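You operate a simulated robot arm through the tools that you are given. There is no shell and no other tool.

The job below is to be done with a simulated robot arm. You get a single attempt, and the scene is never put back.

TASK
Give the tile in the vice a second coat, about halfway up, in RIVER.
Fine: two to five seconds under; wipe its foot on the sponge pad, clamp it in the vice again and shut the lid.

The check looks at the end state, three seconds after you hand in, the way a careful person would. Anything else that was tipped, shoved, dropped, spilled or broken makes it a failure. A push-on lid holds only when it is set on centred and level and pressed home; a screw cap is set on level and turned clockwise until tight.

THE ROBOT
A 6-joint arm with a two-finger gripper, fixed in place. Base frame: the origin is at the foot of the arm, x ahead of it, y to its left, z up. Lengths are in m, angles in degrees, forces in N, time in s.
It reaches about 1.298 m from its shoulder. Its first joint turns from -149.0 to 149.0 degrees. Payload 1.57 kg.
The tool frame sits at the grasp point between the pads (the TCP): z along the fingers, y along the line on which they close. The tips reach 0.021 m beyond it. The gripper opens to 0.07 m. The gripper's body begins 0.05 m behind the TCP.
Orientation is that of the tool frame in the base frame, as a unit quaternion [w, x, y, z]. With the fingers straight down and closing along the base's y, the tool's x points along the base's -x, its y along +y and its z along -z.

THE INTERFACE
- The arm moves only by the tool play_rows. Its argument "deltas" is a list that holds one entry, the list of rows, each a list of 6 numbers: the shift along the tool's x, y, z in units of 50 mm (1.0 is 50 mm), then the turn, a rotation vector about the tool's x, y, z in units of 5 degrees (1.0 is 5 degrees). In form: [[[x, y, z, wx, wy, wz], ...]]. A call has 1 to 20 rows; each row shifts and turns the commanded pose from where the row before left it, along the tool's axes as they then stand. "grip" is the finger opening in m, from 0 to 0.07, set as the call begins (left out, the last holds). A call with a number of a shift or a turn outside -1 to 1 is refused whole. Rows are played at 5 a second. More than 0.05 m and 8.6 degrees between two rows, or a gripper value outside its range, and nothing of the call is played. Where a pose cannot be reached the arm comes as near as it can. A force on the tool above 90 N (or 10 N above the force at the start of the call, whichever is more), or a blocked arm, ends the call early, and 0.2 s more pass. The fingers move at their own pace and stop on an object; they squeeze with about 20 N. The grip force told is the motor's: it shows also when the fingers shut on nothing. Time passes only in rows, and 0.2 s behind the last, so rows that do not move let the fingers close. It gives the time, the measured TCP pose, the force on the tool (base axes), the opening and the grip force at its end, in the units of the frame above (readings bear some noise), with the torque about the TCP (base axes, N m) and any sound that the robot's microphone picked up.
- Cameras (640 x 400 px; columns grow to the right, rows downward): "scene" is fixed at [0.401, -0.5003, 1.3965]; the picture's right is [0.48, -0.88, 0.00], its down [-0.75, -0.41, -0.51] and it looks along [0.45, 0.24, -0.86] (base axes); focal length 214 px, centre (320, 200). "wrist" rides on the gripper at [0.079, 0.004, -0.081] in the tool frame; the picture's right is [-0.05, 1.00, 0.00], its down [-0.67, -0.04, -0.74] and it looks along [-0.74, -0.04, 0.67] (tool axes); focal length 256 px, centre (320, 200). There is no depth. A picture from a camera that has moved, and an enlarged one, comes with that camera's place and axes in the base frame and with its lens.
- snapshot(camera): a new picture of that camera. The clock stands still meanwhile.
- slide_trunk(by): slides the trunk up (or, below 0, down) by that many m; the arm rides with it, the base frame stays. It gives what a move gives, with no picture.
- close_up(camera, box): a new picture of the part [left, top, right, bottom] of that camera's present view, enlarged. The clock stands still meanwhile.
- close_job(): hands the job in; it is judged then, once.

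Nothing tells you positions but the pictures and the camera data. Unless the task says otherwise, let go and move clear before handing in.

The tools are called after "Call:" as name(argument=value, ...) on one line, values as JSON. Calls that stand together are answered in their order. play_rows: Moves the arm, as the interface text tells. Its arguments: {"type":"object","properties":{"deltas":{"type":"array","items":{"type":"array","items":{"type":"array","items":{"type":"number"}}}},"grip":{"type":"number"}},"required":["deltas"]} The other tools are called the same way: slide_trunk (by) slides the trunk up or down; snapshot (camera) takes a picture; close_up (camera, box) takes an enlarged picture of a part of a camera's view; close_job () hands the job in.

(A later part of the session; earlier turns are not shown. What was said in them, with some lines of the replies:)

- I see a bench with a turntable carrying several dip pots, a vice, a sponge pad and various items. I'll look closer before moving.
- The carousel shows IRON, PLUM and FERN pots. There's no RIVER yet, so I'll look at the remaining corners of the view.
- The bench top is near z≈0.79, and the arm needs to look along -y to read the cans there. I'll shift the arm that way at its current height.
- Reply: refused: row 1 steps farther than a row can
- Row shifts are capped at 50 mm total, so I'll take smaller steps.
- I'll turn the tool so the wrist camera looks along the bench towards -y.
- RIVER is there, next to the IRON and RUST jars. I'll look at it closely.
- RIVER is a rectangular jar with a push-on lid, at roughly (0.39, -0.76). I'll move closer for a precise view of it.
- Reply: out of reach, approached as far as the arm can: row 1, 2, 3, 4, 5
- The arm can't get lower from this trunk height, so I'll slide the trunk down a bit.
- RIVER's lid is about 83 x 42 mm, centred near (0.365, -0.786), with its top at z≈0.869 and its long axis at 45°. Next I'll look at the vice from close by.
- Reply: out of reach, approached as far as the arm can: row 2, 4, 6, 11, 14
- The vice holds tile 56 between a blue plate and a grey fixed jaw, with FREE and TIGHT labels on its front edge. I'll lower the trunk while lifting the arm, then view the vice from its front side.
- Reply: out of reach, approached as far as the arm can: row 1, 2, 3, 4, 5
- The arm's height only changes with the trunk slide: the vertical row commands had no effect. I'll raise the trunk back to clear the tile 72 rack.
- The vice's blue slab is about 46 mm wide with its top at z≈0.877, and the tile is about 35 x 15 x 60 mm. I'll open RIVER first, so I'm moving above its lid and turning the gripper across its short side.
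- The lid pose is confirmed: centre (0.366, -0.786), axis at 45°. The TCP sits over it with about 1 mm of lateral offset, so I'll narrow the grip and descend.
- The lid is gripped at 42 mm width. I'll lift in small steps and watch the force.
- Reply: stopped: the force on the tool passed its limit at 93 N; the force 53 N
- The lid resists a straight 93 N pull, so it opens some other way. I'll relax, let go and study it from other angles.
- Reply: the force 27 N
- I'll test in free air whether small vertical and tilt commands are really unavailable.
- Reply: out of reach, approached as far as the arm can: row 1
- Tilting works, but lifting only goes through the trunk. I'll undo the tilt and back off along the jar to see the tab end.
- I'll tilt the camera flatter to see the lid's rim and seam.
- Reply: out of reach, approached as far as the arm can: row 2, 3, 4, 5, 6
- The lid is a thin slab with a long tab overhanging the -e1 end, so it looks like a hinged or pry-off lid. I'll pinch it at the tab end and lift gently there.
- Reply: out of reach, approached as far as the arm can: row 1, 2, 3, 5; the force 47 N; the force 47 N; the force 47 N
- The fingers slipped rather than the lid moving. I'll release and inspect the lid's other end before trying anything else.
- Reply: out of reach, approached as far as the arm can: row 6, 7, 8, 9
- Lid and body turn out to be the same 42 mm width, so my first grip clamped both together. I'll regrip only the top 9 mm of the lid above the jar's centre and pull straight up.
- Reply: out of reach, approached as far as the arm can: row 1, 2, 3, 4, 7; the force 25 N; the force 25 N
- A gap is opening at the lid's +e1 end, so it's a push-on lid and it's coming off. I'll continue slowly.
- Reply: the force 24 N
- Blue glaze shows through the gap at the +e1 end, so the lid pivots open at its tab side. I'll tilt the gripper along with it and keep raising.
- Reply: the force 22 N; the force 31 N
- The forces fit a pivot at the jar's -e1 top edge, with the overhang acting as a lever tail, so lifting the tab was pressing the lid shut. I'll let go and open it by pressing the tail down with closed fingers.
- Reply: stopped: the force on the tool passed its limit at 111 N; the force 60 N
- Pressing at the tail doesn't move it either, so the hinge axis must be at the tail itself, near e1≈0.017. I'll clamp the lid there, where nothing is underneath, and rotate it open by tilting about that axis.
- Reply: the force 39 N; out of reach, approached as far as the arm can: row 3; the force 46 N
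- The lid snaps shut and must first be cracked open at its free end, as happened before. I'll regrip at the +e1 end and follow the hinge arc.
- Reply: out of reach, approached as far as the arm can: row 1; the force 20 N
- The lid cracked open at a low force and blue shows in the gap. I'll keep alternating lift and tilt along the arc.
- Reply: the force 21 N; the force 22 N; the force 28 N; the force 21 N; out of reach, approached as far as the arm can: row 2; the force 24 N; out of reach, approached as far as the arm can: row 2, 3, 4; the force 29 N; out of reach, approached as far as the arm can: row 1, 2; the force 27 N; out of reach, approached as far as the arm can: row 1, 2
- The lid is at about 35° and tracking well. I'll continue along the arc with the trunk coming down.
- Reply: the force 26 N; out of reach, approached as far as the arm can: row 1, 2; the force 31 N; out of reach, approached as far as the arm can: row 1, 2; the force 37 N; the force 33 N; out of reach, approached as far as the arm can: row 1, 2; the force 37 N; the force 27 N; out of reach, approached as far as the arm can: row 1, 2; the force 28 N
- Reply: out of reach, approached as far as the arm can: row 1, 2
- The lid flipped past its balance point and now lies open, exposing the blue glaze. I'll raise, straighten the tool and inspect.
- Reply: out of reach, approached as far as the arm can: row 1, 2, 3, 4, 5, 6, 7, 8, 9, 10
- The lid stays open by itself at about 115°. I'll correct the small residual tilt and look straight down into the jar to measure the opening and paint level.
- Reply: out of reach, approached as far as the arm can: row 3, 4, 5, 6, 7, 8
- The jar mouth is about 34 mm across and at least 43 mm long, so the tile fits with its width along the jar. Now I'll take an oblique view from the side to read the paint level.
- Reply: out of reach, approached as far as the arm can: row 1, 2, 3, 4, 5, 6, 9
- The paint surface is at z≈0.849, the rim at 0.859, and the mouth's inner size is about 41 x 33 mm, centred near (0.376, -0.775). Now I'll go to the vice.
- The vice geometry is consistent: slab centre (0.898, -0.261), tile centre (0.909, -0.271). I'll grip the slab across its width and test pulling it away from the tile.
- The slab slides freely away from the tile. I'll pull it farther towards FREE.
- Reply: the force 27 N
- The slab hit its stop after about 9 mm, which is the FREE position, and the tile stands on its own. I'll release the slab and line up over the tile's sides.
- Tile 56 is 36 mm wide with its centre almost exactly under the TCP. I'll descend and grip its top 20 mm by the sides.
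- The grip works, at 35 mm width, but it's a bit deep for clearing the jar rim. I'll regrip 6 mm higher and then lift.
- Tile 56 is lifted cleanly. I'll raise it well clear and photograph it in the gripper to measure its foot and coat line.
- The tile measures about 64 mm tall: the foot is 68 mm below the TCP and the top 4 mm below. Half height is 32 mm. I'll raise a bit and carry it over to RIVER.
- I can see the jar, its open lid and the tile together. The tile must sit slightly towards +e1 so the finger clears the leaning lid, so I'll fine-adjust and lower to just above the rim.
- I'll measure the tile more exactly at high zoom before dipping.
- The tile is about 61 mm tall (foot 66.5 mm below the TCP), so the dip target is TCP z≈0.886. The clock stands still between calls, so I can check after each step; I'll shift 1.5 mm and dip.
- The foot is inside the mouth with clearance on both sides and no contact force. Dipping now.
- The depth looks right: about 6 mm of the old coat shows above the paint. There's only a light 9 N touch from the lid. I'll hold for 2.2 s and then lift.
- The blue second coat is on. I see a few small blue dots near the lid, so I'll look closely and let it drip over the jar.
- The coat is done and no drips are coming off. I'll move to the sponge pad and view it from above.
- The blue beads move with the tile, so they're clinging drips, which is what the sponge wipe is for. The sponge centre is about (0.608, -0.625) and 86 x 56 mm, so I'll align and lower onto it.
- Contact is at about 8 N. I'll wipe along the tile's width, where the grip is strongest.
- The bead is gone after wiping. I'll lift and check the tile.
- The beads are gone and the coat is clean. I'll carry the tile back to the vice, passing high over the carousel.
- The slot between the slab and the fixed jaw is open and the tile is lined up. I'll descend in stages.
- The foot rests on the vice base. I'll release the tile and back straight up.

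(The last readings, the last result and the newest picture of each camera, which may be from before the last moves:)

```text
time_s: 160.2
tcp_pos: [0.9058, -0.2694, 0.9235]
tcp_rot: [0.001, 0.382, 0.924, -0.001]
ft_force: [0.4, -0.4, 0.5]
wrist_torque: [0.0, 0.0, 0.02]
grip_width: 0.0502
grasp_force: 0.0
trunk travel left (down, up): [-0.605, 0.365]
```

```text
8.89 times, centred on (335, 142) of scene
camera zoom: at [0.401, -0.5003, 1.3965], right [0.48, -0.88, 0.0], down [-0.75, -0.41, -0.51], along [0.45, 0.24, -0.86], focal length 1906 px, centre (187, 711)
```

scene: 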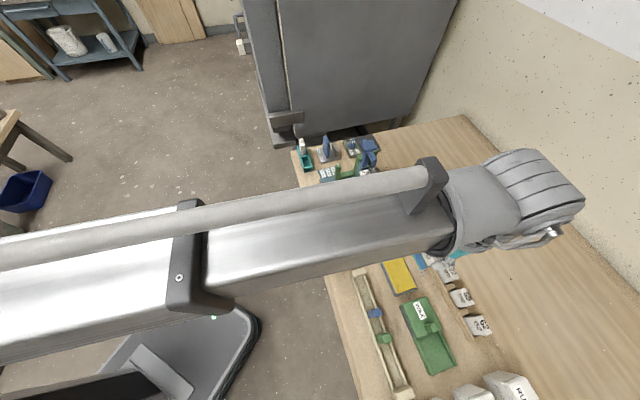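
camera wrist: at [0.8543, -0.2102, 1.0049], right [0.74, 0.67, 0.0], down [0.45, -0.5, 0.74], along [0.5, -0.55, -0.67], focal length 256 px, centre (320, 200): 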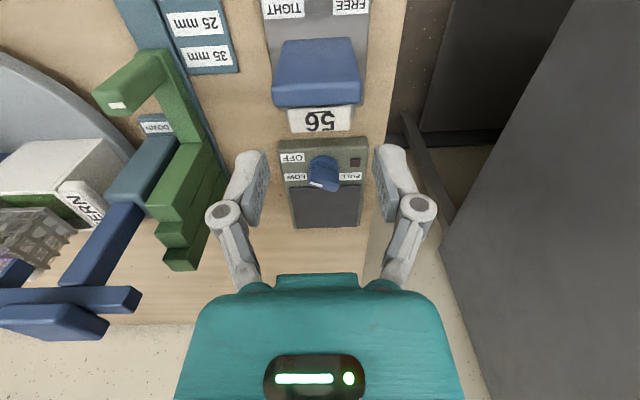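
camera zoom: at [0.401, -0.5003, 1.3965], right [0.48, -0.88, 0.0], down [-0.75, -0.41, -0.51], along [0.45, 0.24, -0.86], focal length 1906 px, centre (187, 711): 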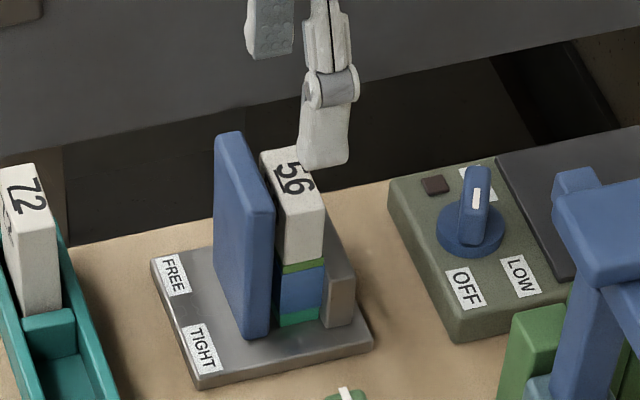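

The tile stands upright in the slot. Now I'll grip the slab and push it back to TIGHT.

Call:
play_rows(deltas=[[[0.224, 0, 0, 0, 0, 0], [0.224, 0, 0, 0, 0, 0], [0, 0, 0, 0, 0, 0]]], grip=0.064)

Call:
slide_trunk(by=-0.069)

Call:
play_rows(deltas=[[[0, 0, 0, 0, 0, 0], [0, 0, 0, 0, 0, 0], [0, 0, 0, 0, 0, 0], [0, 0, 0, 0, 0, 0]]], grip=0.03)

Call:
close_up(camera="scene", box=[310, 120, 360, 165])

```text
time_s: 161.0
tcp_pos: [0.8907, -0.2539, 0.9234]
tcp_rot: [0.0, 0.382, 0.924, 0.0]
ft_force: [-0.1, 0.2, -0.4]
wrist_torque: [0.04, -0.02, -0.04]
grip_width: 0.0642
grasp_force: 0.0
trunk travel left (down, up): [-0.605, 0.365]
```

```text
time_s: 162.0
tcp_pos: [0.8916, -0.2537, 0.8555]
tcp_rot: [0.0, 0.381, 0.924, 0.001]
ft_force: [0.5, 0.2, -0.1]
wrist_torque: [0.02, 0.0, -0.02]
grip_width: 0.0639
grasp_force: 0.1
trunk travel left (down, up): [-0.536, 0.434]
```

```text
time_s: 163.0
tcp_pos: [0.8901, -0.2547, 0.8548]
tcp_rot: [0.0, 0.382, 0.924, 0.0]
ft_force: [-3.1, -4.8, 2.1]
wrist_torque: [-0.18, 0.15, -0.12]
grip_width: 0.0462
grasp_force: 32.0
trunk travel left (down, up): [-0.536, 0.434]
```

```text
8.89 times, centred on (335, 142) of scene
camera zoom: at [0.401, -0.5003, 1.3965], right [0.48, -0.88, 0.0], down [-0.75, -0.41, -0.51], along [0.45, 0.24, -0.86], focal length 1906 px, centre (187, 711)
```

zoom: 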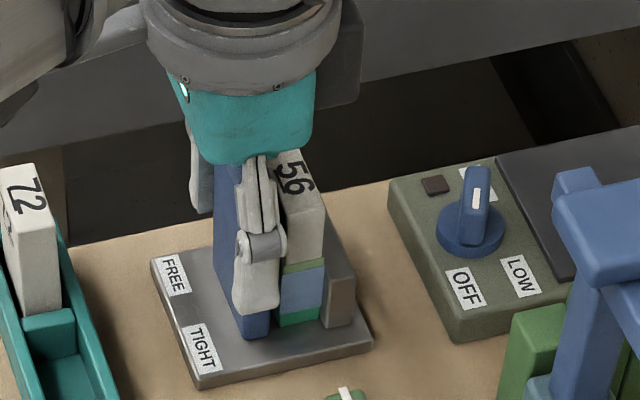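

Call:
play_rows(deltas=[[[-0.04, 0, 0, 0, 0, 0], [-0.04, 0, 0, 0, 0, 0], [-0.04, 0, 0, 0, 0, 0], [0, 0, 0, 0, 0, 0]]])

Call:
close_up(camera="scene", box=[310, 120, 360, 165])

Call:
play_rows(deltas=[[[-0.03, 0, 0, 0, 0, 0], [0, 0, 0, 0, 0, 0]]])

Call:
play_rows(deltas=[[[-0.02, 0, 0, 0, 0, 0], [0, 0, 0, 0, 0, 0]]])

```text
time_s: 164.0
tcp_pos: [0.8933, -0.2581, 0.8554]
tcp_rot: [0.001, 0.382, 0.924, 0.0]
ft_force: [-5.5, -5.5, -0.3]
wrist_torque: [-0.06, 0.25, -0.04]
grip_width: 0.0454
grasp_force: 32.1
trunk travel left (down, up): [-0.536, 0.434]
```

```text
8.89 times, centred on (335, 142) of scene
camera zoom: at [0.401, -0.5003, 1.3965], right [0.48, -0.88, 0.0], down [-0.75, -0.41, -0.51], along [0.45, 0.24, -0.86], focal length 1906 px, centre (187, 711)
```

zoom: 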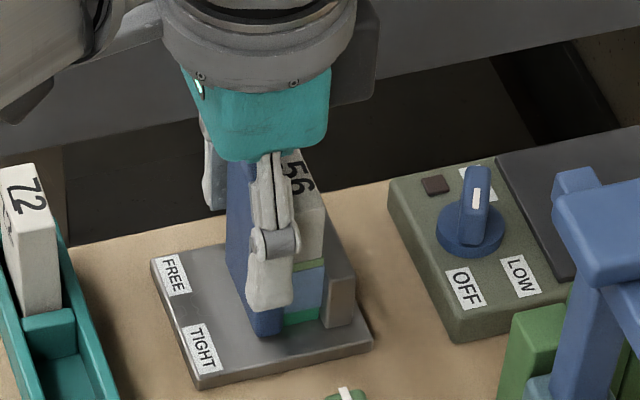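

```text
time_s: 164.6
tcp_pos: [0.8947, -0.2599, 0.8549]
tcp_rot: [-0.001, 0.382, 0.924, 0.0]
ft_force: [-12.8, -3.4, -5.3]
wrist_torque: [-0.35, -0.2, 0.0]
grip_width: 0.0457
grasp_force: 31.3
trunk travel left (down, up): [-0.536, 0.434]
```

```text
time_s: 165.2
tcp_pos: [0.8954, -0.2597, 0.8552]
tcp_rot: [-0.001, 0.383, 0.924, 0.001]
ft_force: [-22.4, 4.3, -12.6]
wrist_torque: [-0.31, -0.09, -0.23]
grip_width: 0.0459
grasp_force: 32.2
trunk travel left (down, up): [-0.536, 0.434]
```

Call:
snapshot(camera="wrist")

Call:
close_up(camera="scene", box=[318, 130, 352, 162])

```text
taken
camera wrist: at [0.8428, -0.1997, 0.9365], right [0.74, 0.67, 0.0], down [0.45, -0.5, 0.74], along [0.5, -0.55, -0.67], focal length 256 px, centre (320, 200)
```

wrist: 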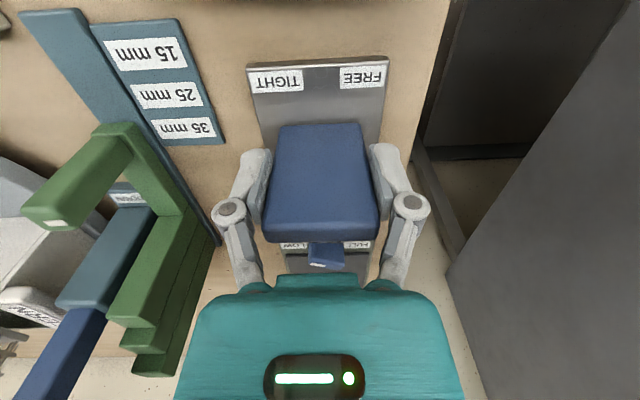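

```text
12.50 times, centred on (335, 146) of scene
camera zoom: at [0.401, -0.5003, 1.3965], right [0.48, -0.88, 0.0], down [-0.75, -0.41, -0.51], along [0.45, 0.24, -0.86], focal length 2681 px, centre (132, 875)
```

zoom: 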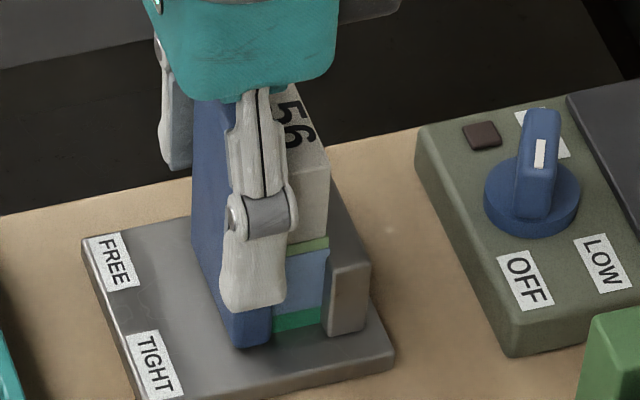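

The jaw spacing now matches the original clamped view. I'll press a little more to be sure it's tight.

Call:
play_rows(deltas=[[[-0.03, 0, 0, 0, 0, 0], [0, 0, 0, 0, 0, 0], [0, 0, 0, 0, 0, 0]]])

Call:
close_up(camera="scene", box=[318, 130, 352, 162])

```text
time_s: 166.0
tcp_pos: [0.8962, -0.2603, 0.8551]
tcp_rot: [-0.003, 0.382, 0.924, 0.0]
ft_force: [-28.6, 12.8, -17.9]
wrist_torque: [0.27, 0.32, -0.2]
grip_width: 0.0456
grasp_force: 32.2
trunk travel left (down, up): [-0.536, 0.434]
```

```text
12.50 times, centred on (335, 146) of scene
camera zoom: at [0.401, -0.5003, 1.3965], right [0.48, -0.88, 0.0], down [-0.75, -0.41, -0.51], along [0.45, 0.24, -0.86], focal length 2681 px, centre (132, 875)
```

zoom: 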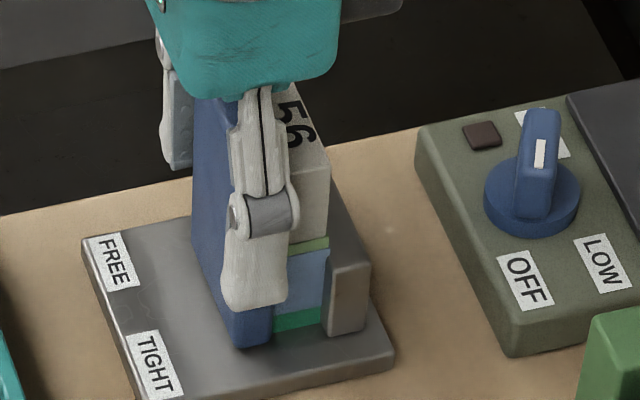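

Call:
play_rows(deltas=[[[0, 0, 0, 0, 0, 0], [0, 0, 0, 0, 0, 0], [0, 0, 0, 0, 0, 0]]], grip=0.064)

Call:
slide_trunk(by=0.1)

Call:
close_up(camera="scene", box=[318, 130, 352, 162])

Call:
snapshot(camera="wrist")

Call:
close_up(camera="wrist", box=[255, 10, 385, 130])

```text
time_s: 166.8
tcp_pos: [0.8977, -0.2601, 0.8537]
tcp_rot: [0.0, 0.382, 0.924, 0.001]
ft_force: [-0.8, 0.4, -0.7]
wrist_torque: [-0.01, -0.02, -0.01]
grip_width: 0.0641
grasp_force: 0.1
trunk travel left (down, up): [-0.536, 0.434]
```

```text
time_s: 168.2
tcp_pos: [0.8976, -0.2596, 0.9547]
tcp_rot: [0.0, 0.382, 0.924, 0.001]
ft_force: [0.5, -0.2, -0.8]
wrist_torque: [0.03, -0.01, 0.01]
grip_width: 0.0639
grasp_force: 0.1
trunk travel left (down, up): [-0.636, 0.334]
```

```text
12.50 times, centred on (335, 146) of scene
camera zoom: at [0.401, -0.5003, 1.3965], right [0.48, -0.88, 0.0], down [-0.75, -0.41, -0.51], along [0.45, 0.24, -0.86], focal length 2681 px, centre (132, 875)
```

zoom: 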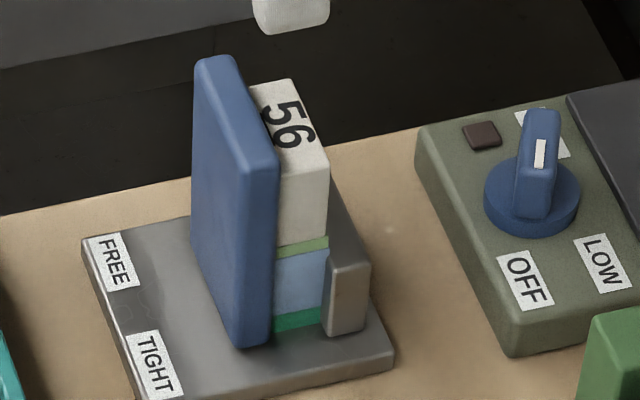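

```text
taken
camera wrist: at [0.8451, -0.2011, 1.0358], right [0.74, 0.67, 0.0], down [0.45, -0.5, 0.74], along [0.5, -0.55, -0.67], focal length 256 px, centre (320, 200)
```

wrist: 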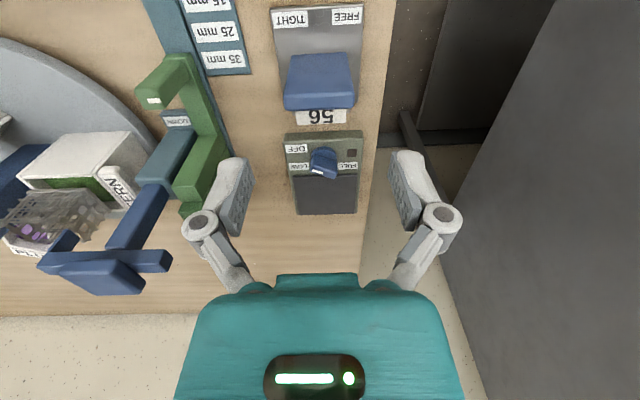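

```text
3.33 times, centred on (320, 70) of wrist
camera zoom: at [0.8451, -0.2011, 1.0358], right [0.74, 0.67, 0.0], down [0.45, -0.5, 0.74], along [0.5, -0.55, -0.67], focal length 853 px, centre (320, 633)
```

zoom: 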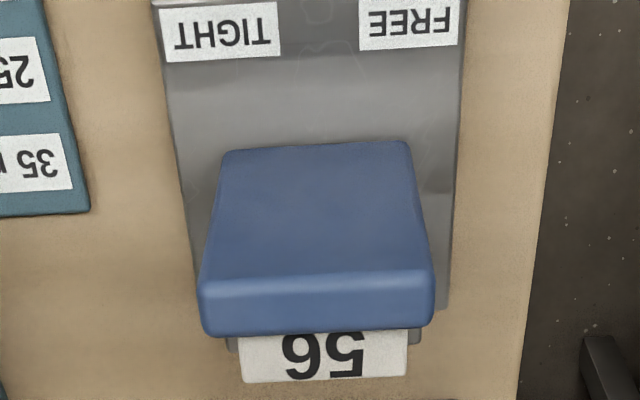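

The tile is clamped against the fixed jaw with the slab back in its original place. Now I'll close RIVER's lid by moving behind it with closed fingers.

Call:
slide_trunk(by=0.08)

Call:
play_rows(deltas=[[[0.0056, -0.9105, 0, 0, 0, 0], [0.0056, -0.9105, 0, 0, 0, 0], [0.0056, -0.9105, 0, 0, 0, 0], [0.0056, -0.9105, 0, 0, 0, 0], [0.0056, -0.9105, 0, 0, 0, 0], [0.0056, -0.9105, 0, 0, 0, 0], [0.0056, -0.9105, 0, 0, 0, 0], [0.0056, -0.9105, 0, 0, 0, 0], [0.0056, -0.9105, 0, 0, 0, 0], [0.0056, -0.9105, 0, 0, 0, 0], [0.0056, -0.9105, 0, 0, 0, 0], [0.0056, -0.9105, 0, 0, 0, 0], [0.0056, -0.9105, 0, 0, 0, 0], [0.0056, -0.9105, 0, 0, 0, 0], [0.0056, -0.9105, 0, 0, 0, 0], [0.0056, -0.9105, 0, 0, 0, 0], [0.0056, -0.9105, 0, 0, 0, 0], [0.0056, -0.9105, 0, 0, 0, 0], [0, 0, 0, 0, 0, 0]]], grip=0.0)

Call:
snapshot(camera="wrist")

```text
time_s: 169.3
tcp_pos: [0.8981, -0.2611, 1.0342]
tcp_rot: [-0.001, 0.382, 0.924, -0.001]
ft_force: [0.8, 0.8, -0.2]
wrist_torque: [0.0, 0.0, -0.03]
grip_width: 0.0641
grasp_force: 0.0
trunk travel left (down, up): [-0.716, 0.254]
```

```text
time_s: 173.3
tcp_pos: [0.317, -0.8358, 1.0361]
tcp_rot: [0.0, 0.382, 0.924, 0.0]
ft_force: [-0.9, -0.1, 0.0]
wrist_torque: [0.02, 0.0, 0.0]
grip_width: 0.0
grasp_force: 20.3
out of reach, approached as far as the arm can: row 15
trunk travel left (down, up): [-0.716, 0.254]
```

```text
taken
camera wrist: at [0.2645, -0.7761, 1.116], right [0.74, 0.67, 0.0], down [0.45, -0.5, 0.74], along [0.5, -0.55, -0.67], focal length 256 px, centre (320, 200)
```

wrist: 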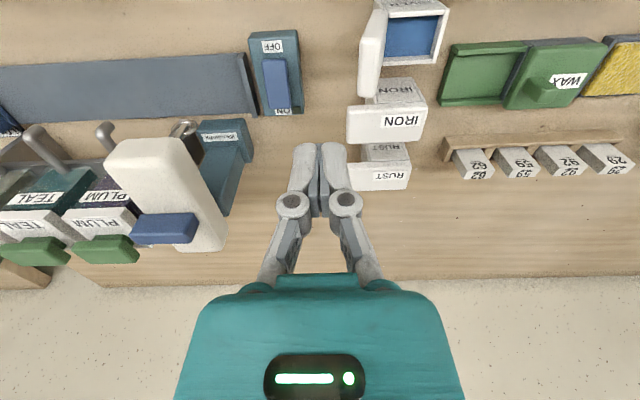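

Call:
slide_trunk(by=-0.117)

Call:
snapshot(camera="wrist")

```text
time_s: 174.8
tcp_pos: [0.3184, -0.8347, 0.9188]
tcp_rot: [0.0, 0.382, 0.924, 0.001]
ft_force: [-0.1, -0.5, -0.5]
wrist_torque: [-0.03, -0.02, 0.0]
grip_width: 0.0
grasp_force: 20.0
trunk travel left (down, up): [-0.599, 0.371]
```

```text
taken
camera wrist: at [0.265, -0.7758, 0.9991], right [0.74, 0.67, 0.0], down [0.45, -0.5, 0.74], along [0.5, -0.55, -0.67], focal length 256 px, centre (320, 200)
```

wrist: 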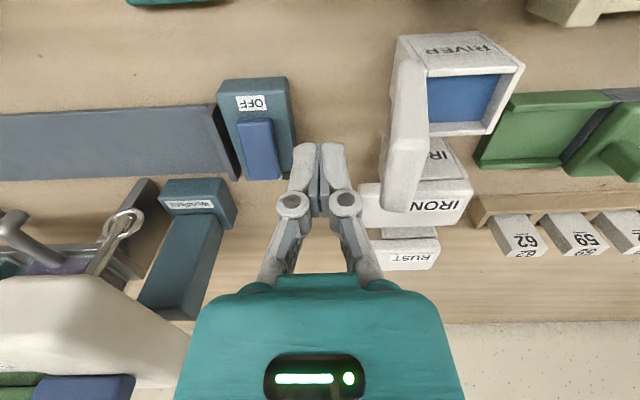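

Call:
play_rows(deltas=[[[0, 0.2, 0, 0, 0, 0], [0, 0.2, 0, 0, 0, 0], [0, 0.1, 0, 0, 0, 0], [0, 0.1, 0, 0, 0, 0], [0, 0, 0, 0, 0, 0]]])

Call:
snapshot(camera="wrist")

```text
time_s: 176.0
tcp_pos: [0.3384, -0.8132, 0.918]
tcp_rot: [0.0, 0.381, 0.924, 0.001]
ft_force: [0.3, -0.5, -0.2]
wrist_torque: [-0.01, 0.02, 0.0]
grip_width: 0.0002
grasp_force: 19.6
trunk travel left (down, up): [-0.599, 0.371]
```

```text
taken
camera wrist: at [0.2863, -0.7543, 0.999], right [0.74, 0.67, 0.0], down [0.45, -0.5, 0.74], along [0.5, -0.55, -0.67], focal length 256 px, centre (320, 200)
```

wrist: 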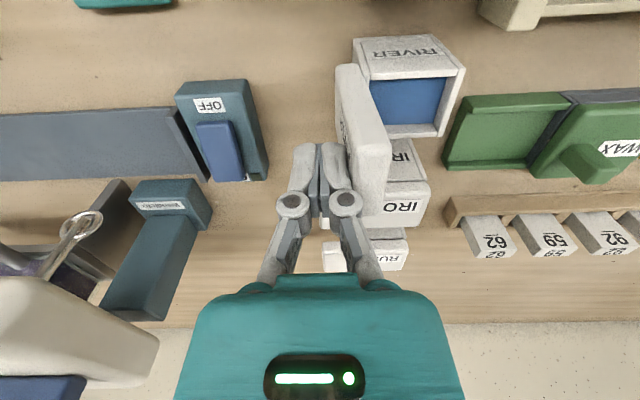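

Call:
play_rows(deltas=[[[0, 0.1, 0, 0, 0, 0], [0, 0.1, 0, 0, 0, 0], [0, 0.1, 0, 0, 0, 0], [0, 0, 0, 0, 0, 0]]])

Call:
snapshot(camera="wrist")

```text
time_s: 177.0
tcp_pos: [0.3495, -0.8048, 0.9187]
tcp_rot: [0.0, 0.382, 0.924, 0.001]
ft_force: [-0.5, -0.4, 0.3]
wrist_torque: [-0.01, 0.0, 0.0]
grip_width: 0.0
grasp_force: 19.8
trunk travel left (down, up): [-0.599, 0.371]
```

```text
taken
camera wrist: at [0.2961, -0.7444, 0.9991], right [0.74, 0.67, 0.0], down [0.45, -0.5, 0.74], along [0.5, -0.55, -0.67], focal length 256 px, centre (320, 200)
```

wrist: 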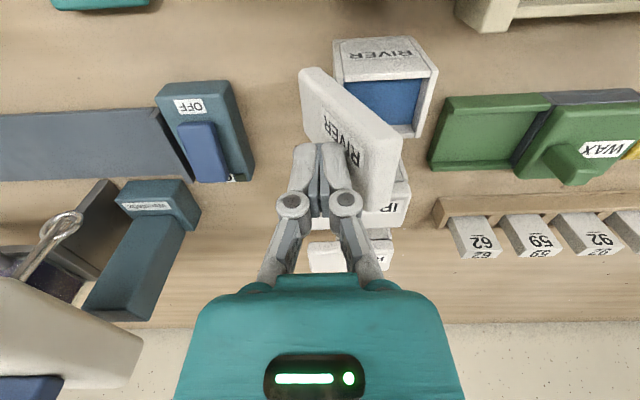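

The lid is swinging forward easily. I'll keep pushing it past vertical.

Call:
play_rows(deltas=[[[0, 0.1, 0, 0, 0, 0], [0, 0.1, 0, 0, 0, 0], [0, 0.1, 0, 0, 0, 0], [0, 0.1, 0, 0, 0, 0], [0, 0, 0, 0, 0, 0]]])

Call:
snapshot(camera="wrist")

```text
time_s: 178.2
tcp_pos: [0.3639, -0.7903, 0.9173]
tcp_rot: [0.0, 0.382, 0.924, 0.0]
ft_force: [-0.6, -0.2, 0.0]
wrist_torque: [-0.01, 0.03, 0.0]
grip_width: 0.0
grasp_force: 20.1
trunk travel left (down, up): [-0.599, 0.371]
```

```text
taken
camera wrist: at [0.3107, -0.7293, 0.9991], right [0.74, 0.67, 0.0], down [0.45, -0.5, 0.74], along [0.5, -0.55, -0.67], focal length 256 px, centre (320, 200)
```

wrist: 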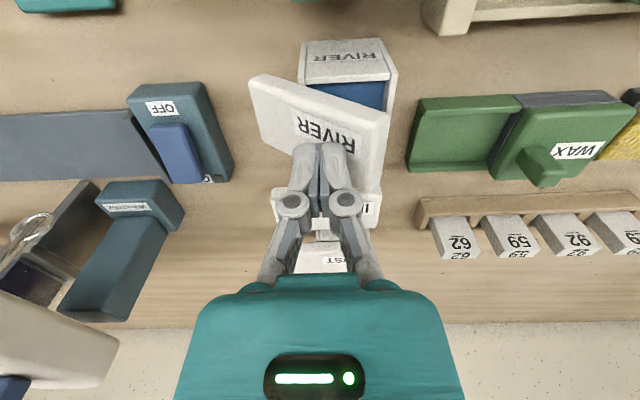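

Call:
play_rows(deltas=[[[0, 0.1, 0, 0, 0, 0], [0, 0.1, 0, 0, 0, 0], [0, 0.1, 0, 0, 0, 0], [0, 0.1, 0, 0, 0, 0], [0, 0.1, 0, 0, 0, 0], [0, 0, 0, 0, 0, 0]]])

Call:
snapshot(camera="wrist")

```text
time_s: 179.6
tcp_pos: [0.3813, -0.7713, 0.9184]
tcp_rot: [0.0, 0.382, 0.924, 0.0]
ft_force: [0.2, 0.3, -0.2]
wrist_torque: [-0.02, -0.02, 0.02]
grip_width: 0.0
grasp_force: 19.8
trunk travel left (down, up): [-0.599, 0.371]
```

```text
taken
camera wrist: at [0.329, -0.7122, 0.999], right [0.74, 0.67, 0.0], down [0.45, -0.5, 0.74], along [0.5, -0.55, -0.67], focal length 256 px, centre (320, 200)
```

wrist: 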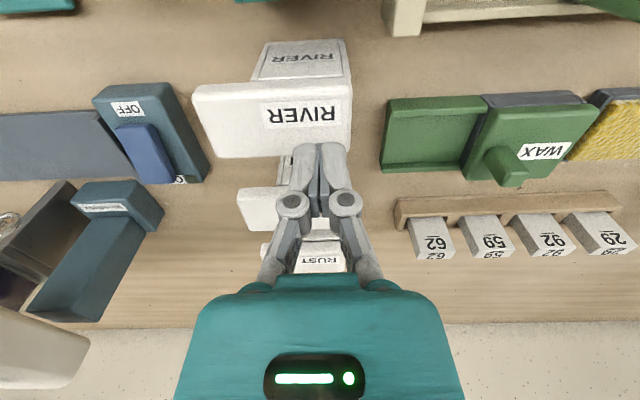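

The lid has come down onto the jar. I'll press it home over the jar's mouth.

Call:
play_rows(deltas=[[[0, 0.08, 0, 0, 0, 0], [0, 0, 0, 0, 0, 0]]])

Call:
slide_trunk(by=-0.026)

Call:
close_up(camera="wrist", box=[180, 20, 380, 180])

Call:
slide_trunk(by=-0.004)

```text
time_s: 180.2
tcp_pos: [0.3863, -0.7696, 0.9192]
tcp_rot: [0.0, 0.381, 0.924, 0.001]
ft_force: [0.4, -0.7, -0.1]
wrist_torque: [0.02, 0.02, 0.02]
grip_width: 0.0001
grasp_force: 19.2
trunk travel left (down, up): [-0.599, 0.371]
```

```text
time_s: 180.9
tcp_pos: [0.3857, -0.7688, 0.8947]
tcp_rot: [0.001, 0.382, 0.924, -0.001]
ft_force: [7.3, -12.5, 39.0]
wrist_torque: [-0.26, 0.05, 0.02]
grip_width: 0.006
grasp_force: 28.6
trunk travel left (down, up): [-0.573, 0.397]
```

```text
2.50 times, centred on (280, 100) of wrist
camera zoom: at [0.3318, -0.709, 0.9751], right [0.74, 0.67, 0.0], down [0.44, -0.49, 0.75], along [0.5, -0.56, -0.66], focal length 640 px, centre (420, 450)
```

zoom: 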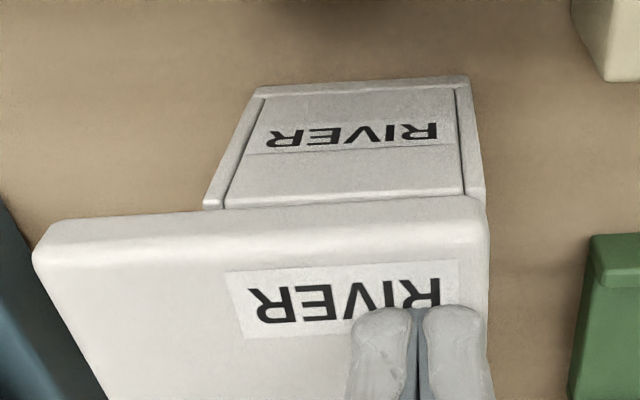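

```text
time_s: 181.4
tcp_pos: [0.3841, -0.768, 0.8933]
tcp_rot: [0.005, 0.382, 0.924, -0.004]
ft_force: [2.8, -1.4, 64.1]
wrist_torque: [-0.03, 0.34, -0.01]
grip_width: 0.0059
grasp_force: 29.1
trunk travel left (down, up): [-0.57, 0.4]
stopped: the force on the tool passed its limit at 91 N (the readings are from after the stop); the commanded pose is now the measured one
```

Pressed with 91 N, at the same height as the originally closed lid. I'll lift off and inspect the seam.

Call:
slide_trunk(by=0.07)

Call:
snapshot(camera="wrist")

Call:
play_rows(deltas=[[[0.5, 0.3, 0, 0, 0, 0], [0.5, 0.3, 0, 0, 0, 0], [0.5, 0.3, 0, 0, 0, 0], [0.5, 0.3, 0, 0, 0, 0], [0, 0, 0, 0, 0, 0]]])

Call:
snapshot(camera="wrist")

Call:
close_up(camera="wrist", box=[190, 100, 330, 250])

```text
time_s: 182.5
tcp_pos: [0.3867, -0.772, 0.9588]
tcp_rot: [0.003, 0.383, 0.924, -0.003]
ft_force: [-1.6, 0.0, -0.2]
wrist_torque: [-0.02, -0.02, -0.03]
grip_width: 0.0
grasp_force: 28.8
trunk travel left (down, up): [-0.64, 0.33]
```

```text
taken
camera wrist: at [0.3332, -0.7119, 1.0395], right [0.74, 0.67, 0.0], down [0.44, -0.49, 0.75], along [0.5, -0.56, -0.66], focal length 256 px, centre (320, 200)
```

wrist: 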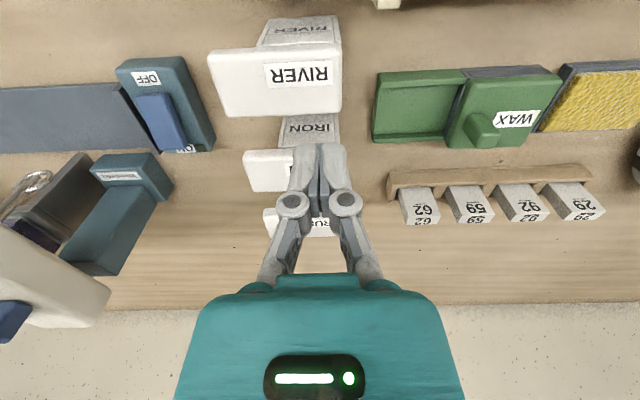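

```text
time_s: 183.7
tcp_pos: [0.3583, -0.6577, 0.9595]
tcp_rot: [0.003, 0.382, 0.924, -0.001]
ft_force: [0.8, 0.0, 0.3]
wrist_torque: [-0.04, -0.01, -0.01]
grip_width: 0.0
grasp_force: 28.8
trunk travel left (down, up): [-0.64, 0.33]
```

```text
taken
camera wrist: at [0.3057, -0.5981, 1.0396], right [0.74, 0.67, 0.0], down [0.44, -0.49, 0.75], along [0.5, -0.56, -0.66], focal length 256 px, centre (320, 200)
```

wrist: 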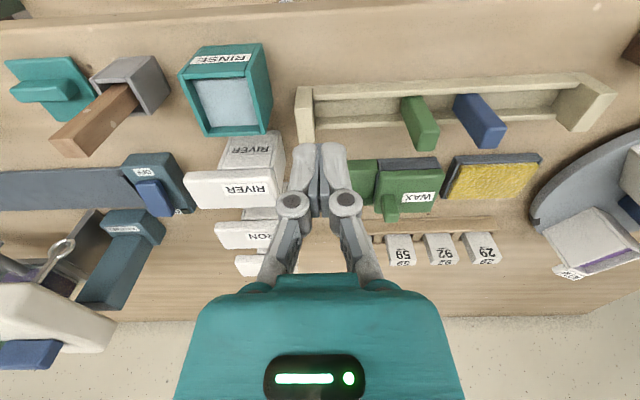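

```text
2.67 times, centred on (260, 175) of wrist
camera zoom: at [0.3057, -0.5981, 1.0396], right [0.74, 0.67, 0.0], down [0.44, -0.49, 0.75], along [0.5, -0.56, -0.66], focal length 683 px, centre (480, 267)
```

zoom: 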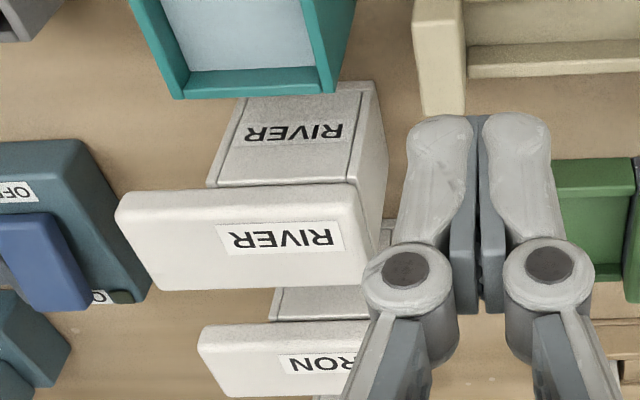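

Call:
close_up(camera="wrist", box=[210, 120, 300, 220])

Call:
snapshot(camera="scene")

Call:
close_up(camera="scene", box=[290, 120, 450, 220])

Call:
close_up(camera="scene", box=[318, 130, 352, 162])

```text
4.00 times, centred on (255, 170) of wrist
camera zoom: at [0.3057, -0.5981, 1.0396], right [0.74, 0.67, 0.0], down [0.44, -0.49, 0.75], along [0.5, -0.56, -0.66], focal length 1024 px, centre (580, 320)
```

zoom: 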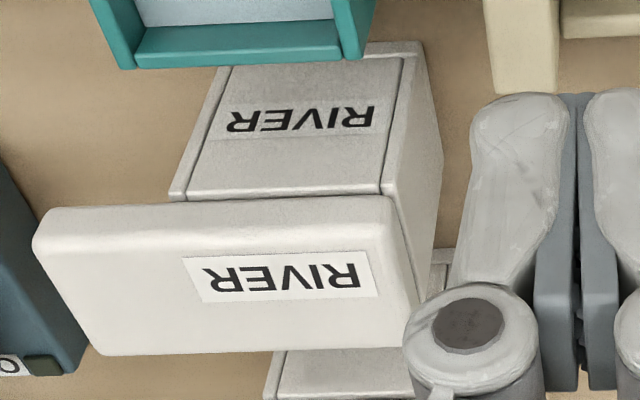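

```text
taken
```

scene: 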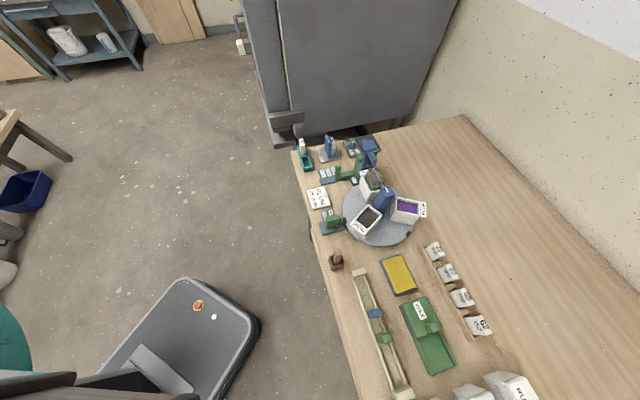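

```text
4.00 times, centred on (370, 170) of scene
camera zoom: at [0.401, -0.5003, 1.3965], right [0.48, -0.88, 0.0], down [-0.75, -0.41, -0.51], along [0.45, 0.24, -0.86], focal length 858 px, centre (120, 320)
```

zoom: 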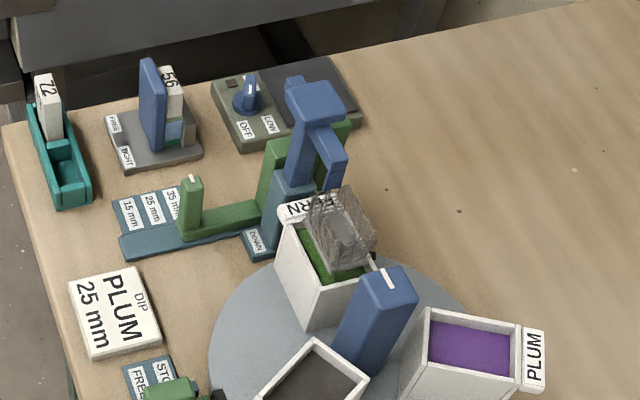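

```text
12.50 times, centred on (335, 146) of scene
camera zoom: at [0.401, -0.5003, 1.3965], right [0.48, -0.88, 0.0], down [-0.75, -0.41, -0.51], along [0.45, 0.24, -0.86], focal length 2681 px, centre (132, 875)
```

zoom: 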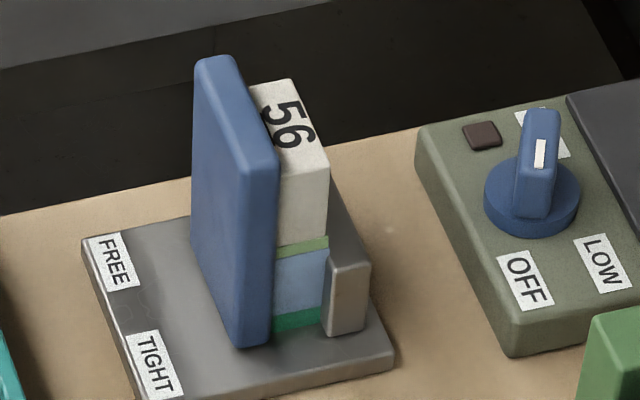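

RIVER's lid is seated with no gap and tile 56 is clamped with its second coat. Nothing else has moved and the arm is clear, so I'm handing in.

Call:
close_job()

```text
The job is handed in.
```

The tile has its second coat in RIVER and is clamped in the vice again, and RIVER's lid is shut. I handed the job in, but the result hasn't come back, so this is what the pictures and readings showed.

- **Coat:** Tile 56 went about 30 mm deep, roughly half its 61 mm height, for a little over three seconds. The blue coat looks even. A thin strip of the old green coat still shows above it, and the teal band at the foot did not take the blue.
- **Foot:** I wiped it back and forth on the sponge pad. The blue drips clinging around the foot were gone afterwards.
- **Vice:** The tile sits between the jaws with the blue jaw pushed back to where it started. I pressed to about 30 N but had no way to confirm the clamp beyond that and the pictures.
- **Lid:** I swung it shut and pressed it home with about 90 N; the seam shows no gap.

Getting the lid open took several tries before I found its hinge, and I pulled and pressed on it with up to about 110 N. During the dip a finger also touched the open lid lightly. I saw no damage, and nothing else on the bench looks moved or spilled.
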